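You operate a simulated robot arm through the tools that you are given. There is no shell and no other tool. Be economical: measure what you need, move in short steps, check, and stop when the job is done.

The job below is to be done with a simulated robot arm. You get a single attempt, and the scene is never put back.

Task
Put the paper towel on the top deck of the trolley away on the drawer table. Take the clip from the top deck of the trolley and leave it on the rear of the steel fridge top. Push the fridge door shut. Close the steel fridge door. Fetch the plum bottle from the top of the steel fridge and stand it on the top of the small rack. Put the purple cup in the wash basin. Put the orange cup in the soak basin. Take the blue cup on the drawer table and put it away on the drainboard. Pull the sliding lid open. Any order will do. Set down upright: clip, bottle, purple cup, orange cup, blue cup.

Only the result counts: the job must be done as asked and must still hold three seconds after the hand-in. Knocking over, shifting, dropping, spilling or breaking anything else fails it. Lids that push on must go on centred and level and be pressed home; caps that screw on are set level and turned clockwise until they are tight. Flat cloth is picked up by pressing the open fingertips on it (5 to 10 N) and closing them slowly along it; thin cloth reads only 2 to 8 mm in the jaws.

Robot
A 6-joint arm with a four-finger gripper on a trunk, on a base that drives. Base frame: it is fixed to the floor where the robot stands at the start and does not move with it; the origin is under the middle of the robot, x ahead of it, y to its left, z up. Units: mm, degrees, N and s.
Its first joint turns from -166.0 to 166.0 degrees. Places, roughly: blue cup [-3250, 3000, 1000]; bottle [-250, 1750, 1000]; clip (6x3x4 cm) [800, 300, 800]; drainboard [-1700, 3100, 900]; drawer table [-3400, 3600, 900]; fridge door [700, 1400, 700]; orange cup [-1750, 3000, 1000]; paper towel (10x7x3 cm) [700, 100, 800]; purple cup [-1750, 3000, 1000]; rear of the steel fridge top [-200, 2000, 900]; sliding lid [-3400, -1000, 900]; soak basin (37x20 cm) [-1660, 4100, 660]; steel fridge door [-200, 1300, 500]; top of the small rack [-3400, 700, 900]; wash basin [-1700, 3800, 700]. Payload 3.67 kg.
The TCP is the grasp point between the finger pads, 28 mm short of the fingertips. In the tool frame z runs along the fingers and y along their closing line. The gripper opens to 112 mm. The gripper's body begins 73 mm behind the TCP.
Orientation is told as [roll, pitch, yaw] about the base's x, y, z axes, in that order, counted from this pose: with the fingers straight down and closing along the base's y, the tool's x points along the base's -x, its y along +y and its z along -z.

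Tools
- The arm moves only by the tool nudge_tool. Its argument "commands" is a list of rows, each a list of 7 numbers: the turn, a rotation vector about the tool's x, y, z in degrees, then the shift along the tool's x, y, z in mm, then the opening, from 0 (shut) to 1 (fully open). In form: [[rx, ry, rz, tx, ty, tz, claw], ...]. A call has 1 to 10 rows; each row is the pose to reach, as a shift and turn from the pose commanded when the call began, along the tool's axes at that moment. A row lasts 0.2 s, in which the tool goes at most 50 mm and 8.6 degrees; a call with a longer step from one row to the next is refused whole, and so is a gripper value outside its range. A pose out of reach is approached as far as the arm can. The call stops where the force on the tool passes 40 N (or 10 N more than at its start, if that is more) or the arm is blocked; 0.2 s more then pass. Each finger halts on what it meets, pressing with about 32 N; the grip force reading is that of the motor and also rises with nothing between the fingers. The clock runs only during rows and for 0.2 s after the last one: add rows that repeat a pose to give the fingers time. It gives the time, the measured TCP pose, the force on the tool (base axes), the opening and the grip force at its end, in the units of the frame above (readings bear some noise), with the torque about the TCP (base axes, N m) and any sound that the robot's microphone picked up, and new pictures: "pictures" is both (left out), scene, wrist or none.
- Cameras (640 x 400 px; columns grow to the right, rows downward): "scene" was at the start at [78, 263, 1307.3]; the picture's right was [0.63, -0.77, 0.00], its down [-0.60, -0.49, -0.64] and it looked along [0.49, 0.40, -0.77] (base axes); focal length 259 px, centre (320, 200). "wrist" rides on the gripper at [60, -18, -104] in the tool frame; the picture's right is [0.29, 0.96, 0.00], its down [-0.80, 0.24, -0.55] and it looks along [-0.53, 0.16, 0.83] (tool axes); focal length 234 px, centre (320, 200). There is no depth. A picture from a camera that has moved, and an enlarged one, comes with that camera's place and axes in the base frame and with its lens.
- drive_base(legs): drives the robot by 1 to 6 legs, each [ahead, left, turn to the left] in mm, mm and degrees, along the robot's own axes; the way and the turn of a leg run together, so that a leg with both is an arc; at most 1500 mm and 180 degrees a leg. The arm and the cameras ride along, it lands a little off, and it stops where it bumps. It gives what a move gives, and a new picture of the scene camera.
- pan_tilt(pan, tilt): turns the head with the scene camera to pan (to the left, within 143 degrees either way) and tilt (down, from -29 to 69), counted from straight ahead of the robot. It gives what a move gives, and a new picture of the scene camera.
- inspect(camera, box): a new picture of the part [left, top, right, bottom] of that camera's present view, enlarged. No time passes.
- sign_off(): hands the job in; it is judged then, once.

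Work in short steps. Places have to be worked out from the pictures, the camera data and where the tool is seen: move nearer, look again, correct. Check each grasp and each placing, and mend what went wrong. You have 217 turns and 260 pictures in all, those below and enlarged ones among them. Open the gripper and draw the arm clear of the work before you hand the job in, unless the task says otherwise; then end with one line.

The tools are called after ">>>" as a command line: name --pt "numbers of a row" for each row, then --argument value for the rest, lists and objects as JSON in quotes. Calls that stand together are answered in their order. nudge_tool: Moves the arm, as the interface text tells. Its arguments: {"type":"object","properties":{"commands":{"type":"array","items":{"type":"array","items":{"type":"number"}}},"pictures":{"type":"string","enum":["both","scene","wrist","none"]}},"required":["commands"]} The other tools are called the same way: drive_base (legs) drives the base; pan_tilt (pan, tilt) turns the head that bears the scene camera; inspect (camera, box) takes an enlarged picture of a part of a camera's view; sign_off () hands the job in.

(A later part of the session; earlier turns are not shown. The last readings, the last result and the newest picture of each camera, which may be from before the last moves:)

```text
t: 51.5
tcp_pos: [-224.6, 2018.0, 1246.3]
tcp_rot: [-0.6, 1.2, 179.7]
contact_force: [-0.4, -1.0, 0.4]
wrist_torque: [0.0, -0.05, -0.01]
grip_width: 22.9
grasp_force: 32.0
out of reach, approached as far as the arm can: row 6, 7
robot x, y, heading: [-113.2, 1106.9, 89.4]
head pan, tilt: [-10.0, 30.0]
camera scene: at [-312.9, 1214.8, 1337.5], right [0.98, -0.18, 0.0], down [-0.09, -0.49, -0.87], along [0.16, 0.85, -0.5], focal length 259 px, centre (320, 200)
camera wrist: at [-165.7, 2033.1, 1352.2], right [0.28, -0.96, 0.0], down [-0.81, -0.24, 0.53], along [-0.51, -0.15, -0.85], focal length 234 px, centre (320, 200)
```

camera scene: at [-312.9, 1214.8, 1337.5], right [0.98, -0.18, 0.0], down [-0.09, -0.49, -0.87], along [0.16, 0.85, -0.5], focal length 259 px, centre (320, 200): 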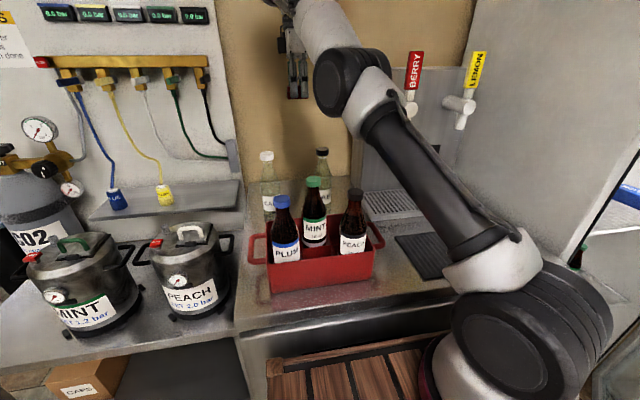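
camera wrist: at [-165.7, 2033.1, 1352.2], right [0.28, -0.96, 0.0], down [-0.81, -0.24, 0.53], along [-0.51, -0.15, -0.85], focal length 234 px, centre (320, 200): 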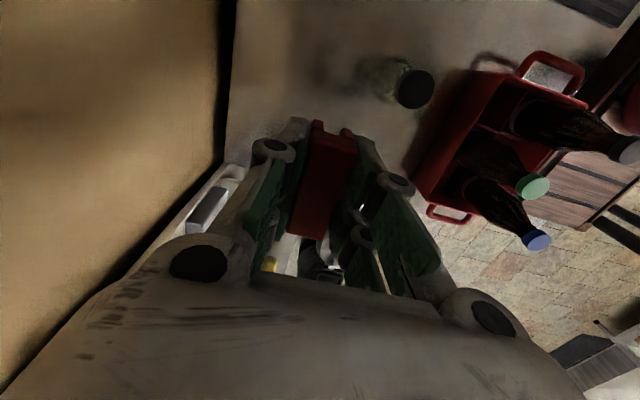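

Position (-225, 2018) lies behind and between the bottles. I lower in steps, nudging a little further back.

>>> nudge_tool --pt "0 0 0 -4 -4 40 0.1" --pt "0 0 0 -8 -8 80 0.1" --pt "0 0 0 -8 -12 120 0.1" --pt "0 0 0 -8 -16 160 0.1" --pt "0 0 0 -8 -20 200 0.1" --pt "0 0 0 -8 -20 230 0.1" --pictures "both"

```text
t: 52.9
tcp_pos: [-228.1, 2039.9, 1018.3]
tcp_rot: [-0.7, 1.3, 179.8]
contact_force: [0.1, -0.9, 0.8]
wrist_torque: [0.02, 0.0, -0.01]
grip_width: 23.1
grasp_force: 31.5
robot x, y, heading: [-114.1, 1103.0, 89.3]
head pan, tilt: [-10.0, 30.0]
camera scene: at [-312.8, 1214.6, 1337.6], right [0.98, -0.18, 0.0], down [-0.09, -0.49, -0.87], along [0.16, 0.85, -0.5], focal length 259 px, centre (320, 200)
camera wrist: at [-169.8, 2055.5, 1124.9], right [0.28, -0.96, -0.01], down [-0.81, -0.24, 0.53], along [-0.51, -0.15, -0.85], focal length 234 px, centre (320, 200)
```

scene: 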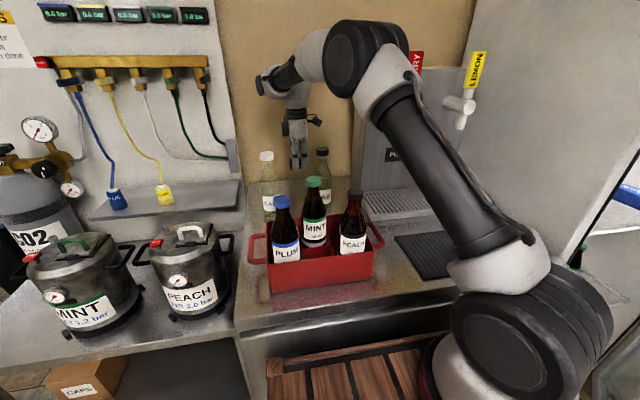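
wrist: 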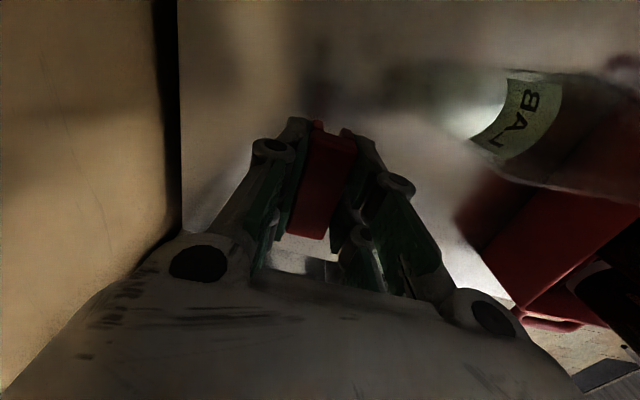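

Clear of both bottles. I level the tool and lower toward the surface slowly until contact.

>>> nudge_tool --pt "-0.7 -1.3 0 0 0 40 0.1" --pt "-0.7 -1.3 0 0 0 80 0.1" --pt "-0.7 -1.3 0 0 0 95 0.1" --pt "-0.7 -1.3 0 0 0 100 0.1" --pictures "wrist"

```text
t: 53.9
tcp_pos: [-226.4, 2040.8, 916.3]
tcp_rot: [0.0, -0.1, 179.8]
contact_force: [0.2, -0.2, -0.9]
wrist_torque: [-0.02, -0.02, 0.0]
grip_width: 22.8
grasp_force: 31.9
robot x, y, heading: [-115.5, 1103.1, 89.1]
head pan, tilt: [-10.0, 30.0]
camera wrist: at [-165.4, 2058.3, 1020.2], right [0.28, -0.96, 0.0], down [-0.8, -0.23, 0.56], along [-0.53, -0.16, -0.83], focal length 234 px, centre (320, 200)
```

wrist: 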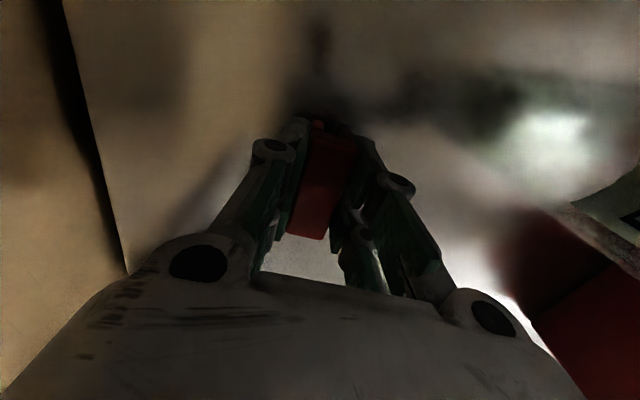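

Continue down in 3 mm steps, looking for a force.

>>> nudge_tool --pt "0 0 0 0 0 3 0.1" --pt "0 0 0 0 0 6 0.1" --pt "0 0 0 0 0 9 0.1" --pt "0 0 0 0 0 12 0.1" --pictures "none"

>>> nudge_tool --pt "0 0 0 0 0 2 0.1" --pt "0 0 0 0 0 4 0.1" --pt "0 0 0 0 0 6 0.1" --pictures "none"

```text
t: 54.9
tcp_pos: [-225.2, 2041.9, 908.2]
tcp_rot: [-0.1, -0.2, 179.8]
contact_force: [-0.7, 0.2, 28.2]
wrist_torque: [-0.12, -0.08, -0.09]
grip_width: 23.1
grasp_force: 32.3
robot x, y, heading: [-116.6, 1102.3, 89.3]
head pan, tilt: [-10.0, 30.0]
```

```text
t: 55.3
tcp_pos: [-225.4, 2041.8, 908.7]
tcp_rot: [-0.4, -0.1, 179.7]
contact_force: [0.8, -4.3, 10.3]
wrist_torque: [-0.21, -0.18, -0.07]
grip_width: 23.0
grasp_force: 32.0
robot x, y, heading: [-110.1, 1104.7, 89.3]
head pan, tilt: [-10.0, 30.0]
stopped in row 1: the force on the tool passed its limit at 44 N (the readings are from after the stop); the commanded pose is now the measured one
```

The clip is on the surface. I open gently and rise.

>>> nudge_tool --pt "0 0 0 0 0 -1 0.3" --pt "0 0 0 0 0 -1 0.4" --pt "0 0 0 0 0 -1 0.4" --pt "0 0 0 0 0 -30 0.4" --pt "0 0 0 0 0 -70 0.4" --pt "0 0 0 0 0 -115 0.4" --pt "0 0 0 0 0 -160 0.4" --pictures "wrist"

```text
t: 56.9
tcp_pos: [-225.6, 2041.4, 1067.3]
tcp_rot: [-0.1, -0.1, 179.7]
contact_force: [-0.6, 0.5, -0.5]
wrist_torque: [-0.03, -0.02, -0.02]
grip_width: 44.6
grasp_force: 0.0
robot x, y, heading: [-116.6, 1104.5, 89.5]
head pan, tilt: [-10.0, 30.0]
camera wrist: at [-164.5, 2058.8, 1170.3], right [0.28, -0.96, 0.0], down [-0.8, -0.24, 0.56], along [-0.53, -0.16, -0.83], focal length 234 px, centre (320, 200)
```

wrist: 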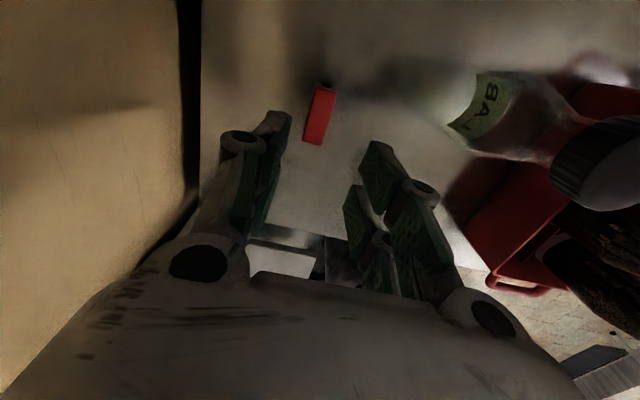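

Clip stands in place. I raise further and draw the arm back over the bottles.

>>> nudge_tool --pt "0 0 0 0 0 -45 0.4" --pt "0 0 0 0 5 -90 0.4" --pt "0 0 0 0 20 -130 0.4" --pt "0 0 0 10 65 -140 0.3" --pt "0 0 0 20 110 -140 0.2" --pt "0 0 0 30 155 -140 0.1" --pt "0 0 0 40 200 -140 0" --pt "0 0 0 50 245 -140 0" --pt "0 0 0 60 290 -140 0" --pt "0 0 0 70 335 -140 0" --pictures "none"

>>> nudge_tool --pt "0 0 0 10 45 0 0" --pt "0 0 0 20 90 0 0" --pt "0 0 0 30 135 0 0" --pt "0 0 0 40 180 0 0" --pictures "none"

>>> pan_tilt --pan -25 --tilt 45

```text
t: 59.1
tcp_pos: [-154.5, 1704.9, 1204.2]
tcp_rot: [-0.1, -0.1, 179.8]
contact_force: [0.1, 0.8, -0.7]
wrist_torque: [-0.07, -0.02, 0.0]
grip_width: 0.0
grasp_force: 31.4
robot x, y, heading: [-113.4, 1105.0, 89.6]
head pan, tilt: [-10.0, 30.0]
```

```text
t: 60.1
tcp_pos: [-115.1, 1525.1, 1204.0]
tcp_rot: [-0.3, -0.2, 179.7]
contact_force: [-0.7, 0.1, 0.0]
wrist_torque: [-0.04, -0.05, 0.0]
grip_width: 0.3
grasp_force: 31.7
robot x, y, heading: [-111.1, 1106.7, 89.4]
head pan, tilt: [-10.0, 30.0]
```

```text
t: 60.9
tcp_pos: [-114.7, 1525.5, 1204.2]
tcp_rot: [-0.2, -0.3, 179.7]
contact_force: [-0.3, 1.0, -0.2]
wrist_torque: [0.02, 0.03, 0.03]
grip_width: 0.0
grasp_force: 32.0
robot x, y, heading: [-111.7, 1105.4, 89.2]
head pan, tilt: [-25.0, 45.0]
camera scene: at [-294.3, 1199.3, 1315.0], right [0.9, -0.43, 0.0], down [-0.31, -0.64, -0.71], along [0.31, 0.64, -0.71], focal length 259 px, centre (320, 200)
```

scene: 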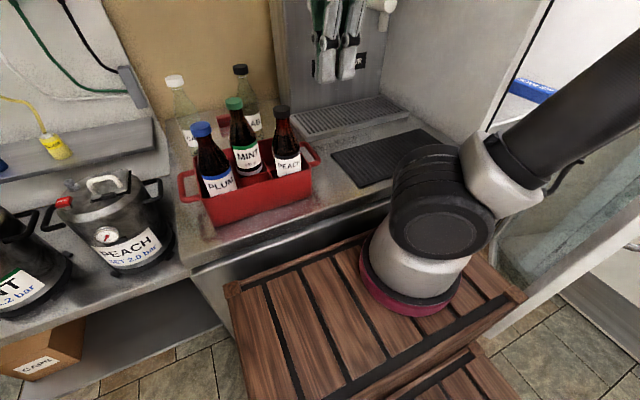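

I back away to look at both doors from the front.

>>> drive_base --legs '[[-500, 0, 0]]'

>>> pan_tilt --pan -25 --tilt 30

>>> inspect --camera "scene" --box '[130, 100, 450, 300]'

```text
t: 63.8
tcp_pos: [-120.9, 1025.2, 1205.0]
tcp_rot: [-0.1, -0.2, 179.8]
contact_force: [0.0, -0.1, -1.7]
wrist_torque: [0.0, 0.0, -0.01]
grip_width: 0.3
grasp_force: 31.8
robot x, y, heading: [-118.6, 604.2, 89.4]
head pan, tilt: [-25.0, 45.0]
camera scene: at [-299.6, 699.4, 1314.9], right [0.9, -0.43, 0.0], down [-0.31, -0.64, -0.71], along [0.31, 0.64, -0.71], focal length 259 px, centre (320, 200)
```

scene: 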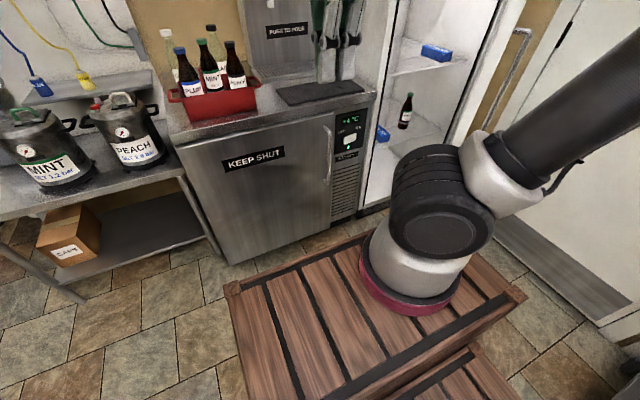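

```text
t: 64.6
tcp_pos: [-120.4, 1026.4, 1203.7]
tcp_rot: [-0.1, -0.3, 179.8]
contact_force: [1.8, 0.0, 0.0]
wrist_torque: [0.02, -0.02, -0.01]
grip_width: 0.2
grasp_force: 31.7
robot x, y, heading: [-120.0, 606.2, 89.5]
head pan, tilt: [-25.0, 30.0]
camera scene: at [-295.7, 707.7, 1337.5], right [0.9, -0.43, 0.0], down [-0.22, -0.45, -0.87], along [0.37, 0.78, -0.5], focal length 259 px, centre (320, 200)
```

scene: 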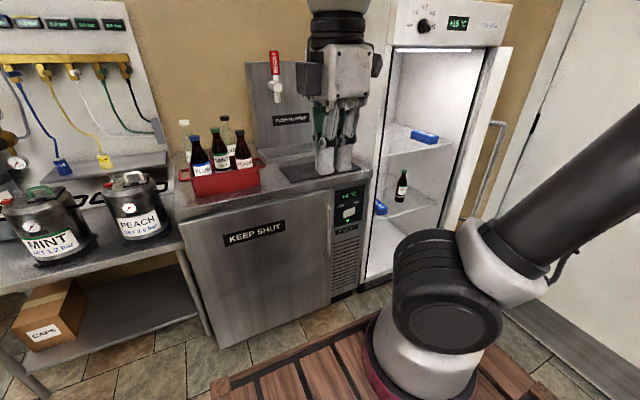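

```text
2.00 times, centred on (290, 200) of scene
camera zoom: at [-295.7, 707.7, 1337.5], right [0.9, -0.43, 0.0], down [-0.22, -0.45, -0.87], along [0.37, 0.78, -0.5], focal length 518 px, centre (380, 200)
```

zoom: 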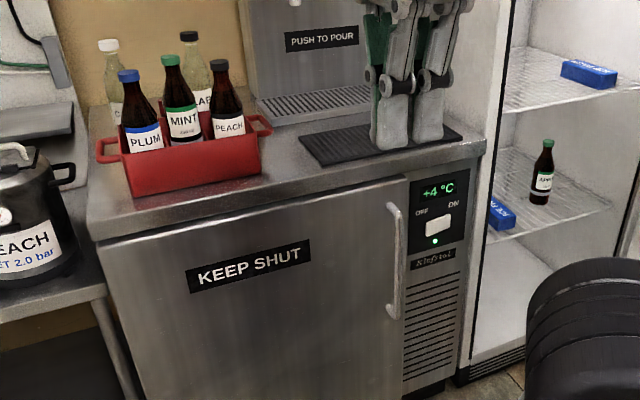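

Steel fridge reads falling temperatures (8→4 °C) and its door looks flush. Now the tall fridge door; I pan toward it.

>>> pan_tilt --pan -50 --tilt 25

```text
t: 65.5
tcp_pos: [-120.6, 1026.3, 1204.5]
tcp_rot: [-0.3, -0.2, 179.8]
contact_force: [-0.5, 0.4, 0.4]
wrist_torque: [0.01, -0.04, -0.03]
grip_width: 0.1
grasp_force: 32.1
robot x, y, heading: [-115.4, 607.3, 89.6]
head pan, tilt: [-50.0, 25.0]
camera scene: at [-263.6, 684.7, 1345.5], right [0.64, -0.77, 0.0], down [-0.33, -0.27, -0.91], along [0.7, 0.58, -0.42], focal length 259 px, centre (320, 200)
```

scene: 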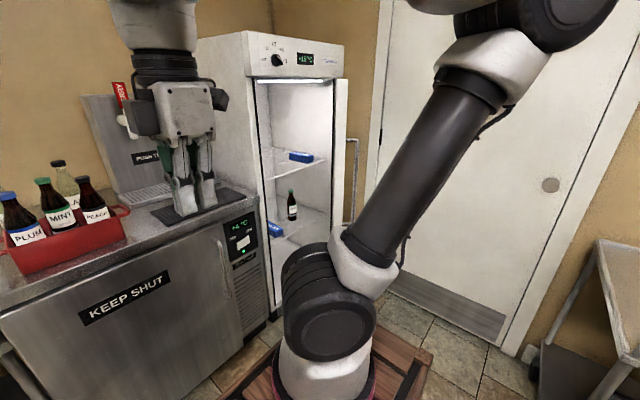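

Door spans from free end (565,1278) to hinge ≈(960,1560). I drive right to stand in front of it, then move the closed hand to its outer side.

>>> drive_base --legs '[[80, -465, 0]]'

>>> nudge_tool --pt "0 0 0 45 0 0 0" --pt "0 0 0 90 0 0 0" --pt "0 0 0 135 0 0 0" --pt "0 0 0 180 0 0 0" --pt "0 0 0 225 0 0 0" --pt "0 0 0 270 -10 0 0" --pt "0 0 0 315 -30 0 0" --pt "0 0 0 355 -50 0 0" --pt "0 0 0 400 -70 0 0" --pt "0 0 0 400 -90 45 0" --pictures "both"

```text
t: 67.7
tcp_pos: [234.9, 1088.4, 1203.7]
tcp_rot: [-0.4, -0.2, 178.5]
contact_force: [-0.1, -0.6, 0.4]
wrist_torque: [0.01, -0.02, -0.02]
grip_width: 0.0
grasp_force: 32.3
robot x, y, heading: [225.3, 665.6, 88.0]
head pan, tilt: [-50.0, 25.0]
stopped in leg 1: the robot was blocked; the commanded pose is now the measured one
camera scene: at [83.3, 749.7, 1345.5], right [0.62, -0.79, 0.0], down [-0.33, -0.26, -0.91], along [0.71, 0.56, -0.42], focal length 259 px, centre (320, 200)
```

scene: 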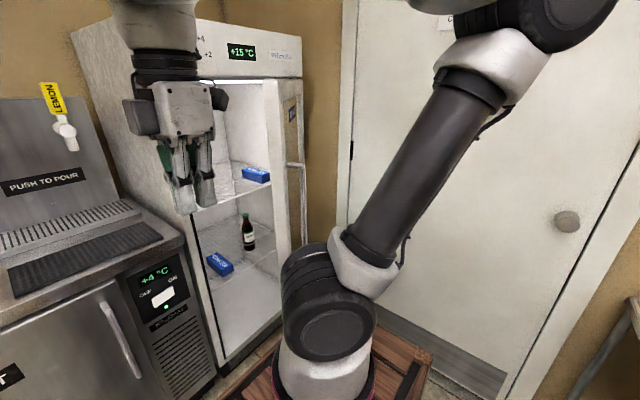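

```text
t: 69.9
tcp_pos: [637.4, 1166.9, 1161.2]
tcp_rot: [-0.3, -0.1, 178.5]
contact_force: [0.3, -0.3, 0.5]
wrist_torque: [0.08, -0.06, -0.01]
grip_width: 0.1
grasp_force: 32.0
robot x, y, heading: [223.1, 666.5, 87.9]
head pan, tilt: [-50.0, 25.0]
camera scene: at [83.1, 749.3, 1345.5], right [0.62, -0.79, 0.0], down [-0.33, -0.26, -0.91], along [0.71, 0.56, -0.42], focal length 259 px, centre (320, 200)
camera wrist: at [698.8, 1182.8, 1264.0], right [0.26, -0.96, -0.01], down [-0.8, -0.22, 0.55], along [-0.54, -0.14, -0.83], focal length 234 px, centre (320, 200)
```

scene: 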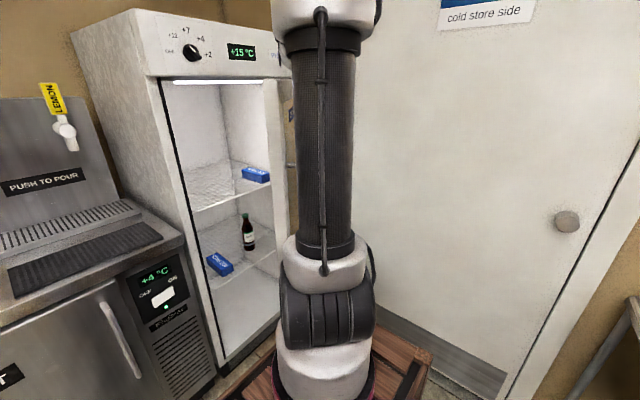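
wrist: 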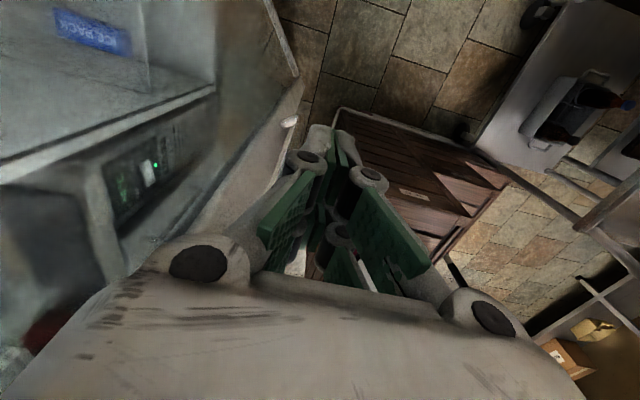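

The drive stopped early, blocked by something. I pan right to see whether the trolley was met.

>>> pan_tilt --pan -110 --tilt 45

```text
t: 71.2
tcp_pos: [637.9, 1167.5, 1160.3]
tcp_rot: [-0.2, -0.2, 178.4]
contact_force: [-0.1, 0.6, -0.1]
wrist_torque: [-0.03, -0.03, 0.01]
grip_width: 0.2
grasp_force: 32.2
robot x, y, heading: [230.9, 668.7, 88.1]
head pan, tilt: [-110.0, 45.0]
camera scene: at [86.3, 662.6, 1315.0], right [-0.37, -0.93, 0.0], down [-0.66, 0.26, -0.71], along [0.66, -0.26, -0.71], focal length 259 px, centre (320, 200)
```

scene: 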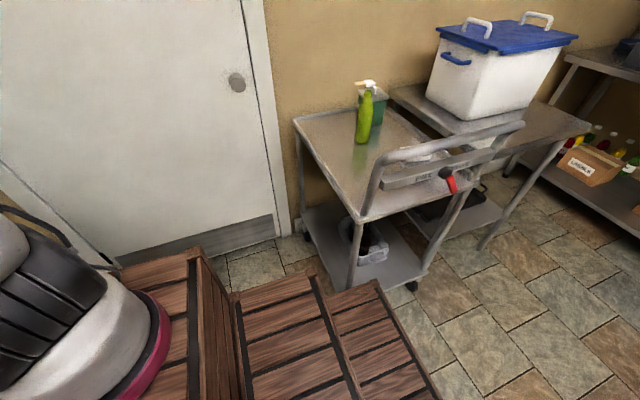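

The trolley's bottle is still at its old place (not shifted). I ease off 40 mm left, and lower the hand beside the door.

>>> drive_base --legs '[[0, 40, 0]]'

>>> nudge_tool --pt "0 0 0 30 0 30 0" --pt "0 0 0 60 0 60 0" --pt "0 0 0 90 -10 90 0" --pt "0 0 0 100 -20 135 0" --pt "0 0 0 100 -20 180 0" --pt "0 0 0 100 -20 225 0" --pt "0 0 0 100 -20 270 0" --pt "0 0 0 100 -20 315 0" --pt "0 0 0 100 -20 360 0" --pictures "wrist"

>>> pan_tilt --pan -40 --tilt 25

```text
t: 72.1
tcp_pos: [597.4, 1169.1, 1160.5]
tcp_rot: [-0.3, -0.2, 178.7]
contact_force: [0.4, -0.3, -0.2]
wrist_torque: [0.01, 0.0, 0.0]
grip_width: 0.0
grasp_force: 31.9
robot x, y, heading: [186.3, 663.7, 88.0]
head pan, tilt: [-110.0, 45.0]
camera scene: at [46.6, 663.6, 1314.9], right [-0.37, -0.93, 0.0], down [-0.66, 0.26, -0.71], along [0.66, -0.26, -0.71], focal length 259 px, centre (320, 200)
```

scene: 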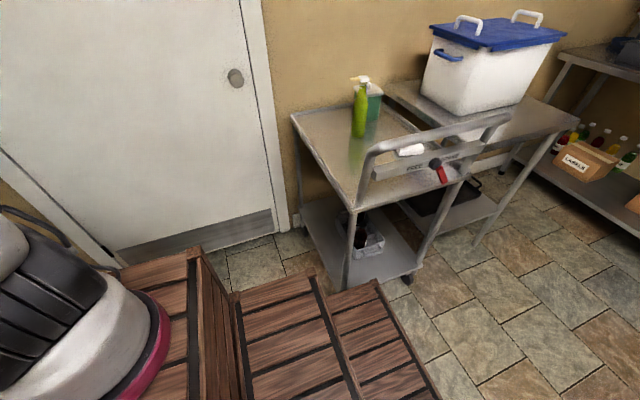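

```text
t: 74.1
tcp_pos: [696.8, 1187.8, 799.5]
tcp_rot: [-0.3, -0.2, 178.6]
contact_force: [0.1, -0.4, 0.2]
wrist_torque: [0.01, 0.0, -0.02]
grip_width: 0.0
grasp_force: 31.5
robot x, y, heading: [186.8, 669.7, 88.2]
head pan, tilt: [-110.0, 45.0]
camera wrist: at [758.0, 1203.1, 902.6], right [0.26, -0.96, -0.01], down [-0.8, -0.22, 0.56], along [-0.54, -0.14, -0.83], focal length 234 px, centre (320, 200)
```

wrist: 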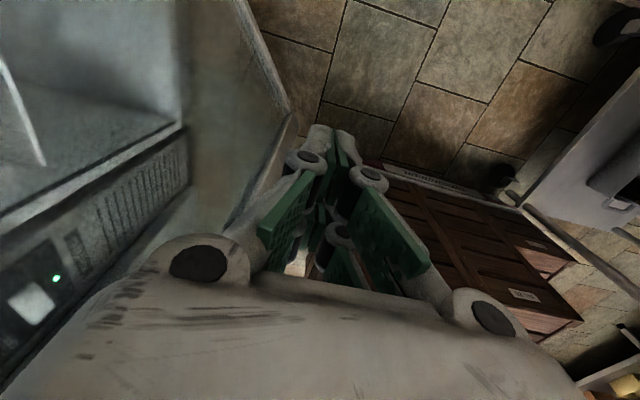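

```text
t: 75.5
tcp_pos: [697.7, 1188.9, 797.8]
tcp_rot: [-0.3, -0.3, 178.6]
contact_force: [-0.3, -0.6, 0.7]
wrist_torque: [-0.03, 0.0, -0.01]
grip_width: 0.2
grasp_force: 31.9
robot x, y, heading: [185.4, 665.2, 88.3]
head pan, tilt: [-40.0, 25.0]
camera scene: at [32.6, 762.5, 1345.5], right [0.74, -0.67, 0.0], down [-0.28, -0.32, -0.91], along [0.6, 0.68, -0.42], focal length 259 px, centre (320, 200)
```

scene: 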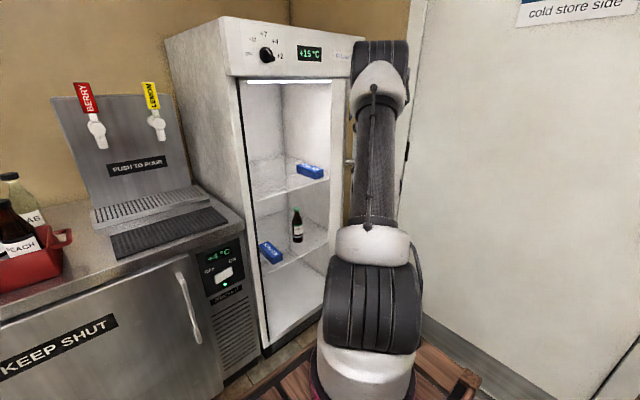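

The hand is on the outer side of the door. I push in +y with a slight -x drift.

>>> nudge_tool --pt "0 0 0 0 -35 0 0" --pt "0 0 0 0 -70 0 0" --pt "0 0 0 -5 -105 0 0" --pt "0 0 0 -10 -140 0 0" --pt "0 0 0 -18 -175 0 0" --pt "0 0 0 -26 -210 0 0" --pt "0 0 0 -34 -240 0 0" --pt "0 0 0 -42 -265 0 0" --pictures "scene"

```text
t: 77.3
tcp_pos: [660.9, 1455.6, 799.7]
tcp_rot: [-0.2, -0.3, 178.7]
contact_force: [-0.2, -0.5, -0.3]
wrist_torque: [0.04, 0.06, 0.02]
grip_width: 0.1
grasp_force: 32.3
robot x, y, heading: [185.3, 665.2, 88.1]
head pan, tilt: [-40.0, 25.0]
camera scene: at [32.6, 762.4, 1345.6], right [0.75, -0.67, 0.0], down [-0.28, -0.31, -0.91], along [0.6, 0.68, -0.42], focal length 259 px, centre (320, 200)
```

scene: 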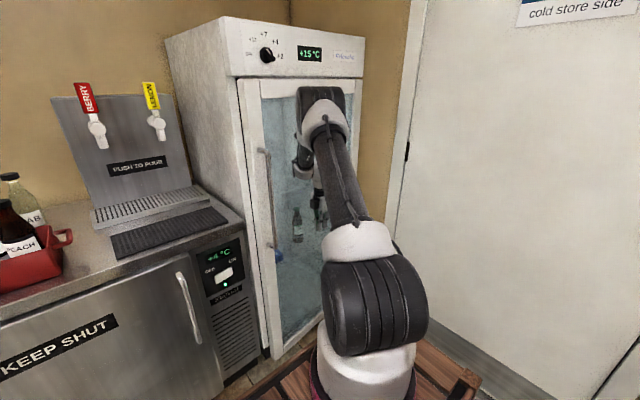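

Nearly closed. Push on in smaller steps until firm resistance.

>>> nudge_tool --pt "0 0 0 -10 -15 0 0" --pt "0 0 0 -20 -30 0 0" --pt "0 0 0 -30 -45 0 0" --pt "0 0 0 -40 -60 0 0" --pt "0 0 0 -45 -75 0 0" --pt "0 0 0 -50 -90 0 0" --pictures "scene"

>>> inspect --camera "scene" --box '[210, 20, 400, 370]'

```text
t: 78.9
tcp_pos: [629.6, 1500.6, 801.4]
tcp_rot: [0.7, -0.5, 177.1]
contact_force: [0.5, -0.5, 0.6]
wrist_torque: [0.0, -0.02, 0.01]
grip_width: 0.0
grasp_force: 32.3
robot x, y, heading: [191.6, 649.0, 87.4]
head pan, tilt: [-40.0, 25.0]
stopped in row 6: the arm was blocked; the commanded pose is now the measured one
camera scene: at [35.9, 737.5, 1345.8], right [0.74, -0.68, 0.0], down [-0.28, -0.3, -0.91], along [0.61, 0.67, -0.42], focal length 259 px, centre (320, 200)
```

scene: 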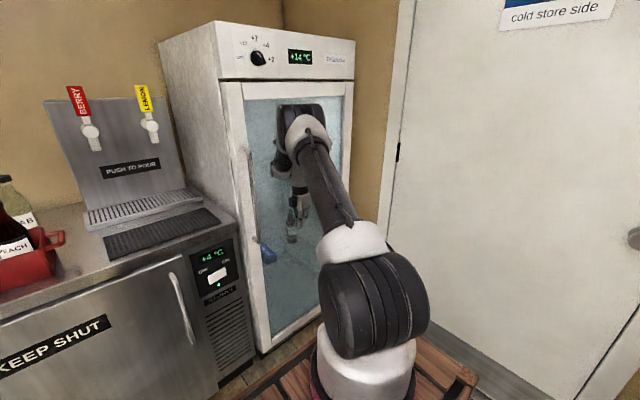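

```text
1.14 times, centred on (305, 195) of scene
camera zoom: at [35.9, 737.5, 1345.8], right [0.74, -0.68, 0.0], down [-0.28, -0.3, -0.91], along [0.61, 0.67, -0.42], focal length 296 px, centre (337, 206)
```

zoom: 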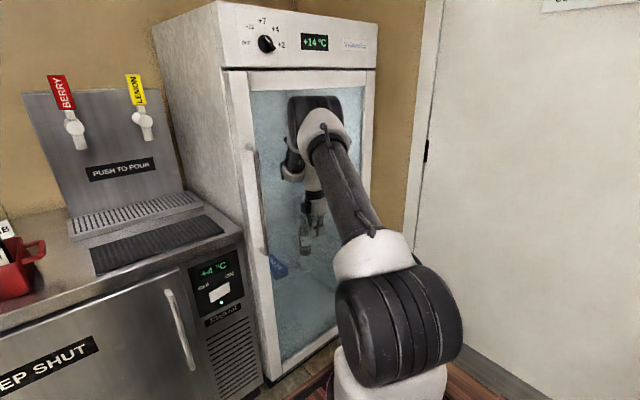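

The tall door is shut (its display started to fall). I withdraw and raise the hand.

>>> nudge_tool --pt "0 0 0 0 40 0 0.3" --pt "0 0 0 0 80 0 0.6" --pt "0 0 0 -20 120 -20 0.7" --pt "0 0 0 -50 150 -40 0.7" --pt "0 0 0 -85 170 -65 0.7" --pt "0 0 0 -120 190 -95 0.7" --pt "0 0 0 -155 210 -125 0.7" --pt "0 0 0 -190 230 -150 0.7" --pt "0 0 0 -220 250 -180 0.7" --pt "0 0 0 -250 270 -205 0.7" --pictures "none"

>>> nudge_tool --pt "0 0 0 -20 20 -40 0.7" --pt "0 0 0 -40 40 -80 0.7" --pt "0 0 0 -60 60 -120 0.7" --pt "0 0 0 -80 80 -160 0.7" --pt "0 0 0 -90 90 -205 0.7" --pictures "none"

>>> drive_base --legs '[[0, 540, 2.5], [370, 0, 0]]'

>>> pan_tilt --pan 0 --tilt 40

```text
refused: row 6 steps farther than a row can; nothing moved
```

```text
t: 80.1
tcp_pos: [540.6, 1431.2, 998.2]
tcp_rot: [1.5, -0.9, 177.2]
contact_force: [0.5, 0.6, -1.1]
wrist_torque: [-0.05, -0.01, -0.03]
grip_width: 78.4
grasp_force: 0.1
robot x, y, heading: [191.0, 656.4, 87.3]
head pan, tilt: [-40.0, 25.0]
```

```text
t: 85.2
tcp_pos: [-28.5, 1825.7, 999.2]
tcp_rot: [1.5, -0.9, 179.8]
contact_force: [0.0, 0.2, -0.5]
wrist_torque: [0.0, -0.04, -0.02]
grip_width: 78.2
grasp_force: 0.1
robot x, y, heading: [-341.8, 1029.5, 89.9]
head pan, tilt: [-40.0, 25.0]
camera scene: at [-496.1, 1123.1, 1345.5], right [0.77, -0.64, 0.0], down [-0.27, -0.32, -0.91], along [0.58, 0.69, -0.42], focal length 259 px, centre (320, 200)
```

scene: 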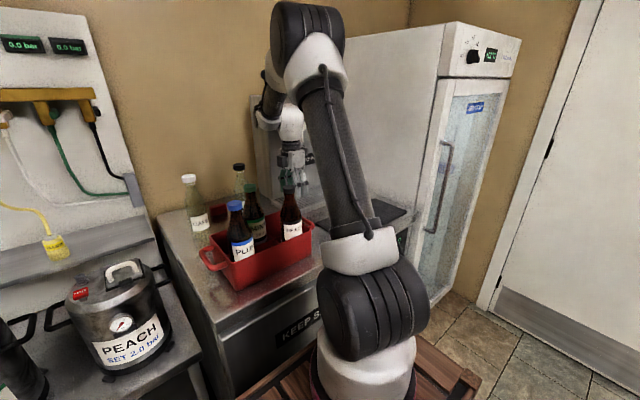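

```text
t: 86.2
tcp_pos: [-28.2, 1826.9, 998.0]
tcp_rot: [1.4, -0.9, 180.0]
contact_force: [0.0, -0.1, 0.0]
wrist_torque: [0.01, -0.01, 0.0]
grip_width: 78.6
grasp_force: 0.0
robot x, y, heading: [-339.7, 1030.5, 89.9]
head pan, tilt: [0.0, 40.0]
camera scene: at [-555.2, 1137.4, 1322.2], right [1.0, 0.0, 0.0], down [0.0, -0.64, -0.77], along [0.0, 0.77, -0.64], focal length 259 px, centre (320, 200)
```

scene: 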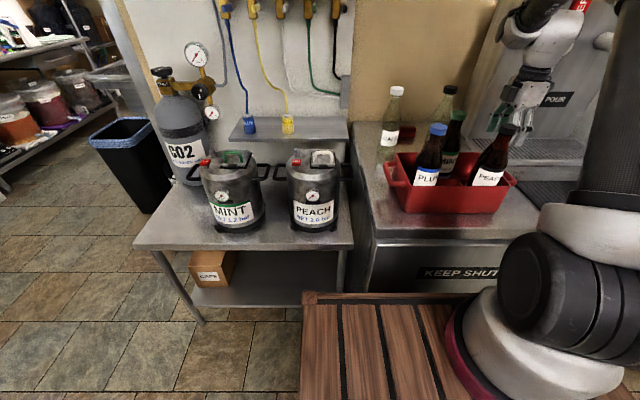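

A row was refused while the drive still ran, so the hand came in low beside the crate; luckily nothing was touched. I draw it back then straight up.

>>> nudge_tool --pt "0 0 0 0 35 0 0.7" --pt "0 0 0 0 70 -5 0.7" --pt "0 0 0 0 80 -45 0.7" --pt "0 0 0 0 80 -90 0.7" --pt "0 0 0 0 80 -135 0.7" --pt "0 0 0 0 80 -180 0.7" --pt "0 0 0 0 80 -225 0.7" --pictures "both"

>>> inspect --camera "scene" --box '[340, 50, 580, 240]'

```text
t: 87.8
tcp_pos: [-25.0, 1753.1, 1227.0]
tcp_rot: [1.5, -0.9, 179.9]
contact_force: [-0.1, 0.4, -1.1]
wrist_torque: [0.0, 0.02, 0.01]
grip_width: 78.5
grasp_force: 0.0
robot x, y, heading: [-339.0, 1033.8, 89.9]
head pan, tilt: [0.0, 40.0]
camera scene: at [-555.2, 1137.6, 1322.2], right [1.0, 0.0, 0.0], down [0.0, -0.64, -0.77], along [0.0, 0.77, -0.64], focal length 259 px, centre (320, 200)
camera wrist: at [38.0, 1773.1, 1330.4], right [0.29, -0.96, 0.02], down [-0.79, -0.22, 0.57], along [-0.54, -0.18, -0.82], focal length 234 px, centre (320, 200)
```

scene: 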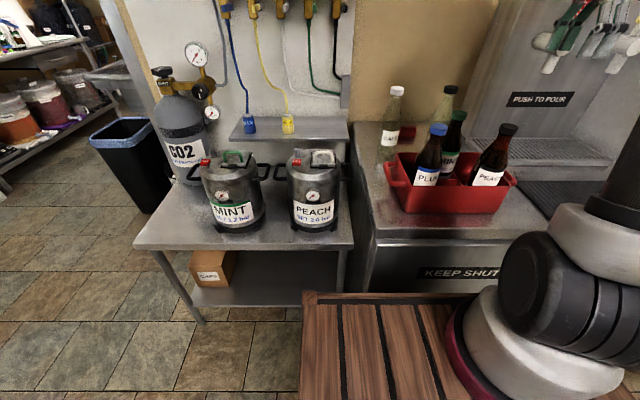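
wrist: 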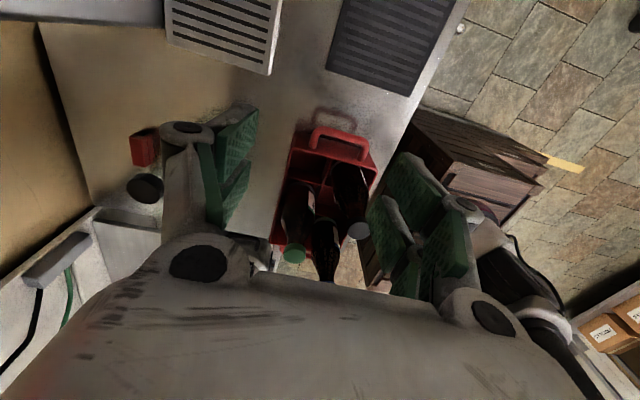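

```text
2.11 times, centred on (460, 145) of scene
camera zoom: at [-555.2, 1137.6, 1322.2], right [1.0, 0.0, 0.0], down [0.0, -0.64, -0.77], along [0.0, 0.77, -0.64], focal length 545 px, centre (25, 316)
```

zoom: 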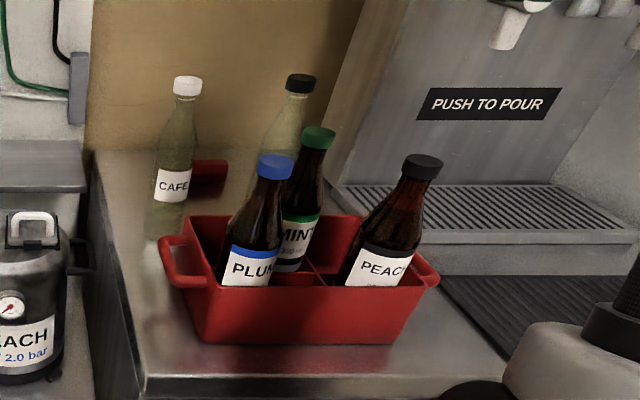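

Triangulation: PLUM cap at (-307,1652), top z≈1095; MINT (-232,1730), PEACH (-159,1654). I back 120 mm for comfortable reach first.

>>> drive_base --legs '[[-120, 0, 0]]'

```text
t: 89.1
tcp_pos: [-23.4, 1635.5, 1229.2]
tcp_rot: [1.3, -0.7, 179.8]
contact_force: [0.8, 0.4, -0.4]
wrist_torque: [0.01, -0.02, -0.01]
grip_width: 78.6
grasp_force: 0.0
robot x, y, heading: [-339.0, 915.3, 90.3]
head pan, tilt: [0.0, 40.0]
camera scene: at [-555.1, 1019.6, 1322.2], right [1.0, 0.0, 0.0], down [0.0, -0.64, -0.77], along [0.0, 0.77, -0.64], focal length 259 px, centre (320, 200)
```

scene: 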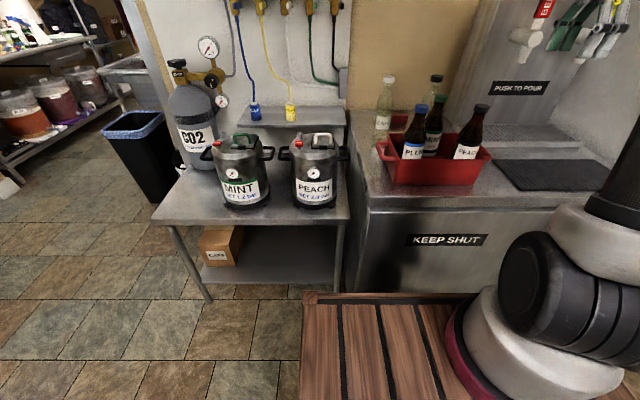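

I level the tool and move over the plum bottle at height.

>>> nudge_tool --pt "1.4 0.8 0 -45 -5 0 0.7" --pt "1.4 0.8 0 -90 -10 0 0.7" --pt "1.4 0.8 0 -135 -15 0 0.7" --pt "1.4 0.8 0 -180 -17 0 0.7" --pt "1.4 0.8 0 -225 -17 0 0.7" --pt "1.4 0.8 0 -265 -17 0 0.7" --pt "1.4 0.8 0 -284 -17 20 0.7" --pt "1.4 0.8 0 -284 -17 40 0.7" --pictures "both"

```text
t: 90.9
tcp_pos: [-309.5, 1648.8, 1192.7]
tcp_rot: [0.0, -0.2, 179.9]
contact_force: [0.5, -0.8, 0.2]
wrist_torque: [-0.03, -0.02, 0.01]
grip_width: 78.4
grasp_force: 0.2
robot x, y, heading: [-340.7, 915.9, 90.0]
head pan, tilt: [0.0, 40.0]
camera scene: at [-555.2, 1019.5, 1322.2], right [1.0, 0.0, 0.0], down [0.0, -0.64, -0.77], along [0.0, 0.77, -0.64], focal length 259 px, centre (320, 200)
camera wrist: at [-248.6, 1666.4, 1297.0], right [0.29, -0.96, 0.0], down [-0.8, -0.24, 0.55], along [-0.53, -0.16, -0.83], focal length 234 px, centre (320, 200)
```

scene: 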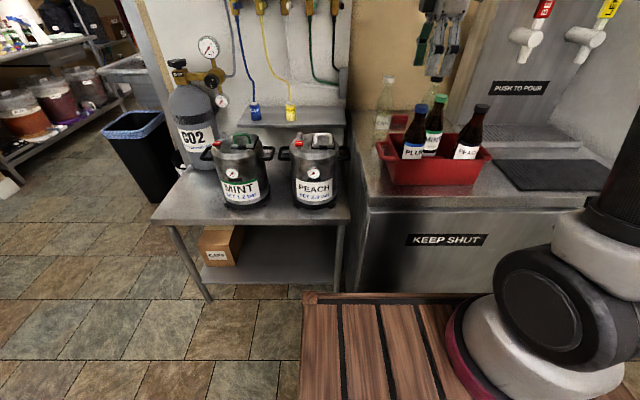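
wrist: 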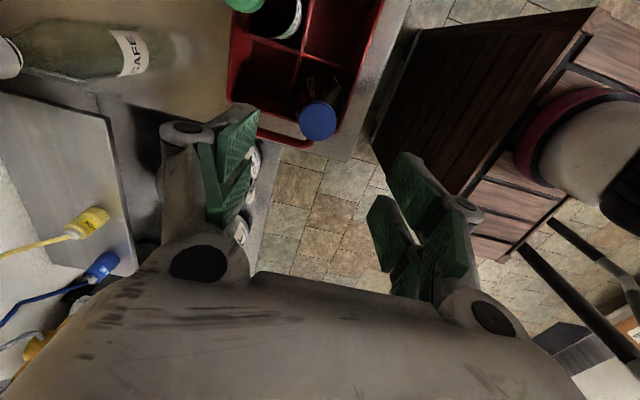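

Wrist ray puts the cap at (-301,1653). I correct and descend to the cap/neck, then close.

>>> nudge_tool --pt "0 0 0 7 -4 35 0.7" --pt "0 0 0 8 -4 75 0.7" --pt "0 0 0 8 -4 114 0.7" --pt "0 0 0 8 -4 114 0.4" --pt "0 0 0 8 -4 114 0.1" --pt "0 0 0 8 -4 114 0.1" --pt "0 0 0 8 -4 114 0.1" --pictures "both"

```text
t: 92.5
tcp_pos: [-298.3, 1652.3, 1078.8]
tcp_rot: [0.1, 0.0, 179.8]
contact_force: [1.7, -0.1, -0.1]
wrist_torque: [-0.02, -0.09, -0.02]
grip_width: 31.9
grasp_force: 31.7
robot x, y, heading: [-343.6, 915.2, 89.9]
head pan, tilt: [0.0, 40.0]
camera scene: at [-555.2, 1019.7, 1322.2], right [1.0, 0.0, 0.0], down [0.0, -0.64, -0.77], along [0.0, 0.77, -0.64], focal length 259 px, centre (320, 200)
camera wrist: at [-237.8, 1670.6, 1182.4], right [0.29, -0.96, 0.0], down [-0.8, -0.24, 0.55], along [-0.53, -0.16, -0.83], focal length 234 px, centre (320, 200)
```

scene: 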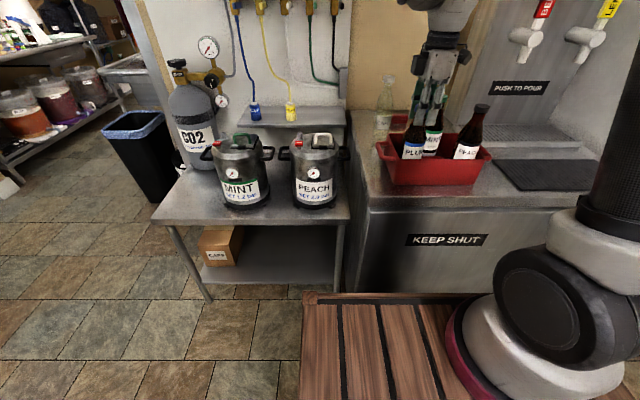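
wrist: 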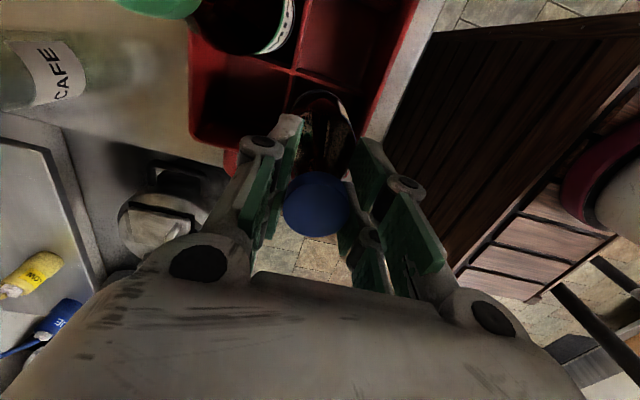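

Cap gripped at 32 mm. I lift straight up.

>>> nudge_tool --pt "0 0 0 0 0 -15 0.1" --pt "0 0 0 0 0 -35 0.1" --pt "0 0 0 0 0 -60 0.1" --pt "0 0 0 0 0 -85 0.1" --pt "0 0 0 0 0 -110 0.1" --pt "0 0 0 0 0 -135 0.1" --pt "0 0 0 0 0 -160 0.1" --pictures "both"

```text
t: 94.1
tcp_pos: [-303.2, 1655.7, 1238.9]
tcp_rot: [0.1, 0.0, 179.8]
contact_force: [-0.4, 0.1, -6.0]
wrist_torque: [0.02, -0.04, -0.02]
grip_width: 31.7
grasp_force: 31.6
robot x, y, heading: [-341.2, 916.3, 90.1]
head pan, tilt: [0.0, 40.0]
camera scene: at [-555.2, 1019.9, 1322.2], right [1.0, 0.0, 0.0], down [0.0, -0.64, -0.77], along [0.0, 0.77, -0.64], focal length 259 px, centre (320, 200)
camera wrist: at [-241.8, 1673.1, 1343.2], right [0.29, -0.96, 0.0], down [-0.8, -0.24, 0.56], along [-0.53, -0.16, -0.83], focal length 234 px, centre (320, 200)
```

scene: 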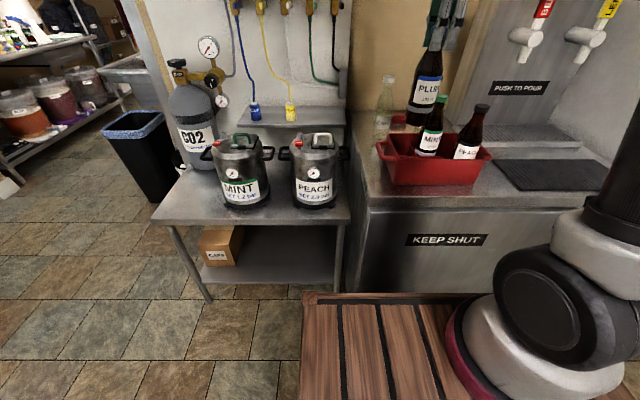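
wrist: 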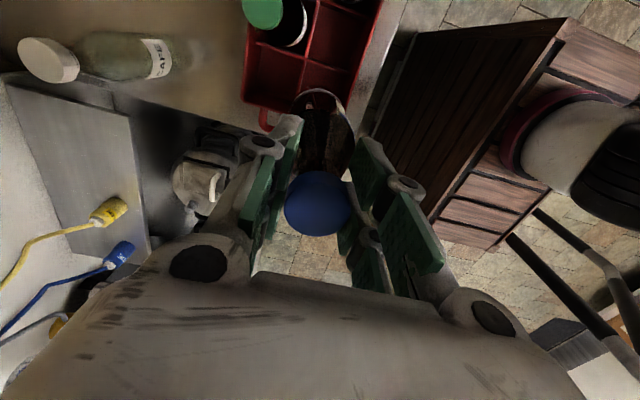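

The bottle hangs freely (6 N). I back away, turn left to face -x and drive part of the way, then look at the small rack.

>>> drive_base --legs '[[-400, 0, 0], [0, 0, 90], [1200, 0, 0]]'

>>> pan_tilt --pan 0 --tilt 20

```text
t: 106.1
tcp_pos: [-2284.9, 541.8, 1239.9]
tcp_rot: [0.1, 0.0, -90.2]
contact_force: [1.1, -0.7, -5.8]
wrist_torque: [0.02, 0.01, 0.02]
grip_width: 31.6
grasp_force: 31.9
robot x, y, heading: [-1544.9, 508.0, -179.9]
head pan, tilt: [0.0, 40.0]
camera scene: at [-1651.5, 289.5, 1322.2], right [0.0, 1.0, 0.0], down [0.64, 0.0, -0.77], along [-0.77, 0.0, -0.64], focal length 259 px, centre (320, 200)
```

scene: 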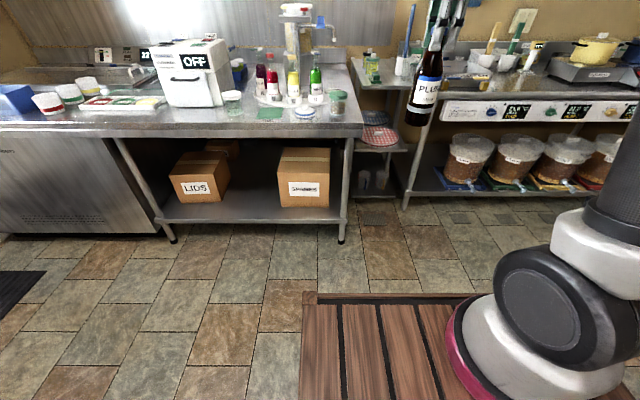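

```text
t: 107.0
tcp_pos: [-2285.1, 540.5, 1239.1]
tcp_rot: [0.1, 0.1, -90.0]
contact_force: [0.2, -0.3, -5.1]
wrist_torque: [0.04, -0.05, -0.04]
grip_width: 31.8
grasp_force: 32.4
robot x, y, heading: [-1544.5, 504.2, -179.8]
head pan, tilt: [0.0, 20.0]
camera scene: at [-1659.6, 289.5, 1353.5], right [0.0, 1.0, 0.0], down [0.34, 0.0, -0.94], along [-0.94, 0.0, -0.34], focal length 259 px, centre (320, 200)
```

scene: 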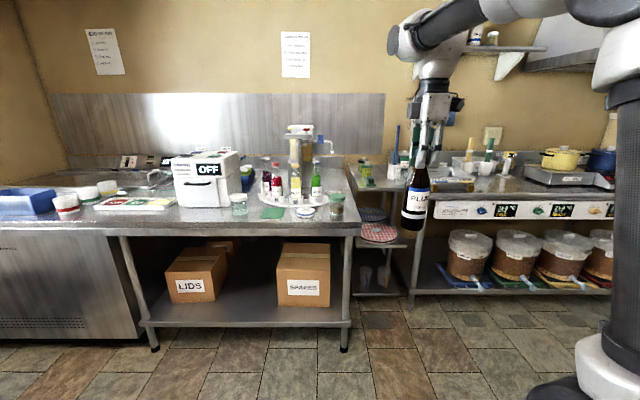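

The small rack stands between the two counters (px 355–410). I drive 450 mm closer and zoom in.

>>> drive_base --legs '[[450, 0, 0]]'

>>> inspect --camera "scene" --box '[310, 90, 550, 290]'

```text
t: 109.7
tcp_pos: [-2738.2, 545.7, 1237.3]
tcp_rot: [0.1, 0.1, -90.5]
contact_force: [-0.7, 0.1, -5.4]
wrist_torque: [0.04, -0.03, -0.03]
grip_width: 31.5
grasp_force: 32.1
robot x, y, heading: [-1999.8, 509.8, 179.8]
head pan, tilt: [0.0, 20.0]
camera scene: at [-2113.9, 290.7, 1353.6], right [0.0, 1.0, 0.0], down [0.34, 0.0, -0.94], along [-0.94, 0.0, -0.34], focal length 259 px, centre (320, 200)
```

scene: 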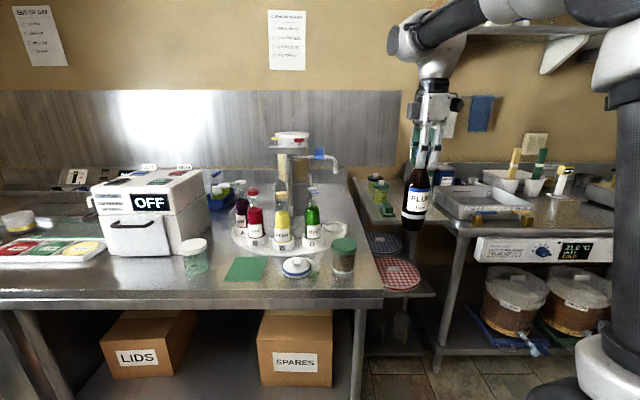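

```text
2.00 times, centred on (430, 190) of scene
camera zoom: at [-2113.9, 290.7, 1353.6], right [0.0, 1.0, 0.0], down [0.34, 0.0, -0.94], along [-0.94, 0.0, -0.34], focal length 518 px, centre (100, 220)
```

zoom: 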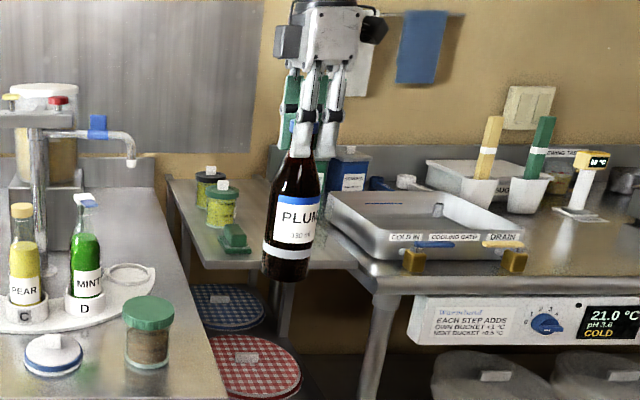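

Rack top ≈ z 878, front edge x≈-3135, y≈500–820; free spot right of the cans, about (-3205, 720). I drive in front of it.

>>> drive_base --legs '[[0, -180, 0], [260, 0, 0]]'

>>> pan_tilt --pan -20 --tilt 25

```text
t: 112.7
tcp_pos: [-3005.0, 716.2, 1238.7]
tcp_rot: [0.1, 0.0, -89.8]
contact_force: [-0.8, 0.6, -6.0]
wrist_torque: [0.03, 0.01, -0.03]
grip_width: 31.6
grasp_force: 31.5
robot x, y, heading: [-2266.6, 681.7, -179.9]
head pan, tilt: [0.0, 20.0]
camera scene: at [-2378.1, 465.7, 1353.6], right [-0.01, 1.0, 0.0], down [0.34, 0.0, -0.94], along [-0.94, -0.01, -0.34], focal length 259 px, centre (320, 200)
```

scene: 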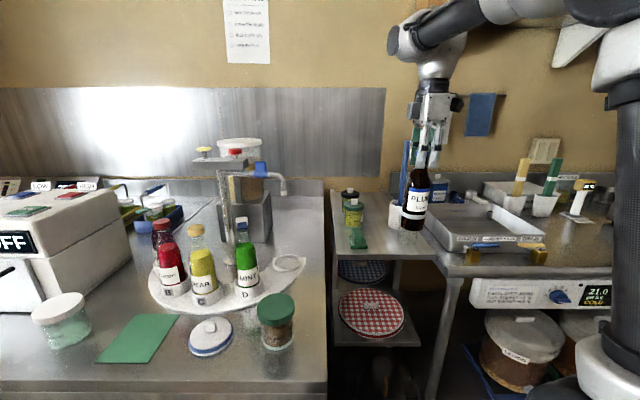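

```text
t: 113.5
tcp_pos: [-3005.7, 715.4, 1239.3]
tcp_rot: [0.1, 0.1, -89.8]
contact_force: [0.7, -0.8, -5.7]
wrist_torque: [0.05, 0.0, -0.02]
grip_width: 31.4
grasp_force: 32.4
robot x, y, heading: [-2265.7, 680.5, -179.7]
head pan, tilt: [-20.0, 25.0]
camera scene: at [-2371.8, 497.2, 1345.5], right [0.34, 0.94, 0.0], down [0.4, -0.14, -0.91], along [-0.85, 0.3, -0.42], focal length 259 px, centre (320, 200)
```

scene: 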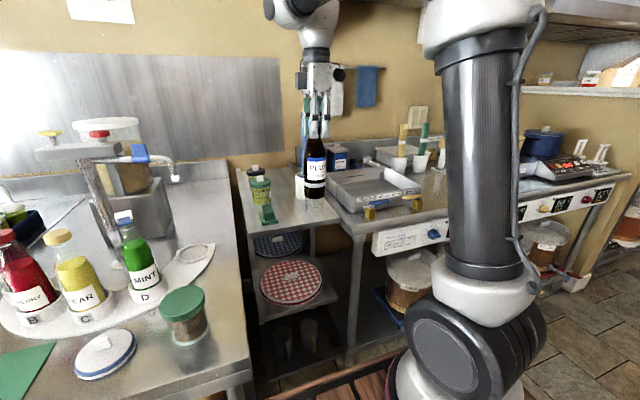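

I zoom on the rack top.

>>> inspect --camera "scene" --box '[220, 120, 380, 260]'

```text
2.86 times, centred on (300, 190) of scene
camera zoom: at [-2371.8, 497.2, 1345.5], right [0.34, 0.94, 0.0], down [0.4, -0.14, -0.91], along [-0.85, 0.3, -0.42], focal length 739 px, centre (377, 229)
```

zoom: 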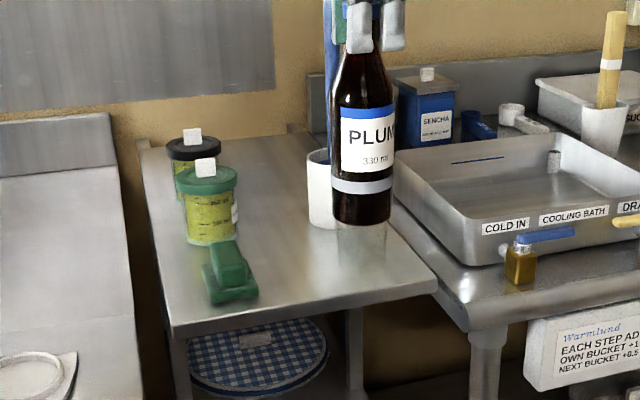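

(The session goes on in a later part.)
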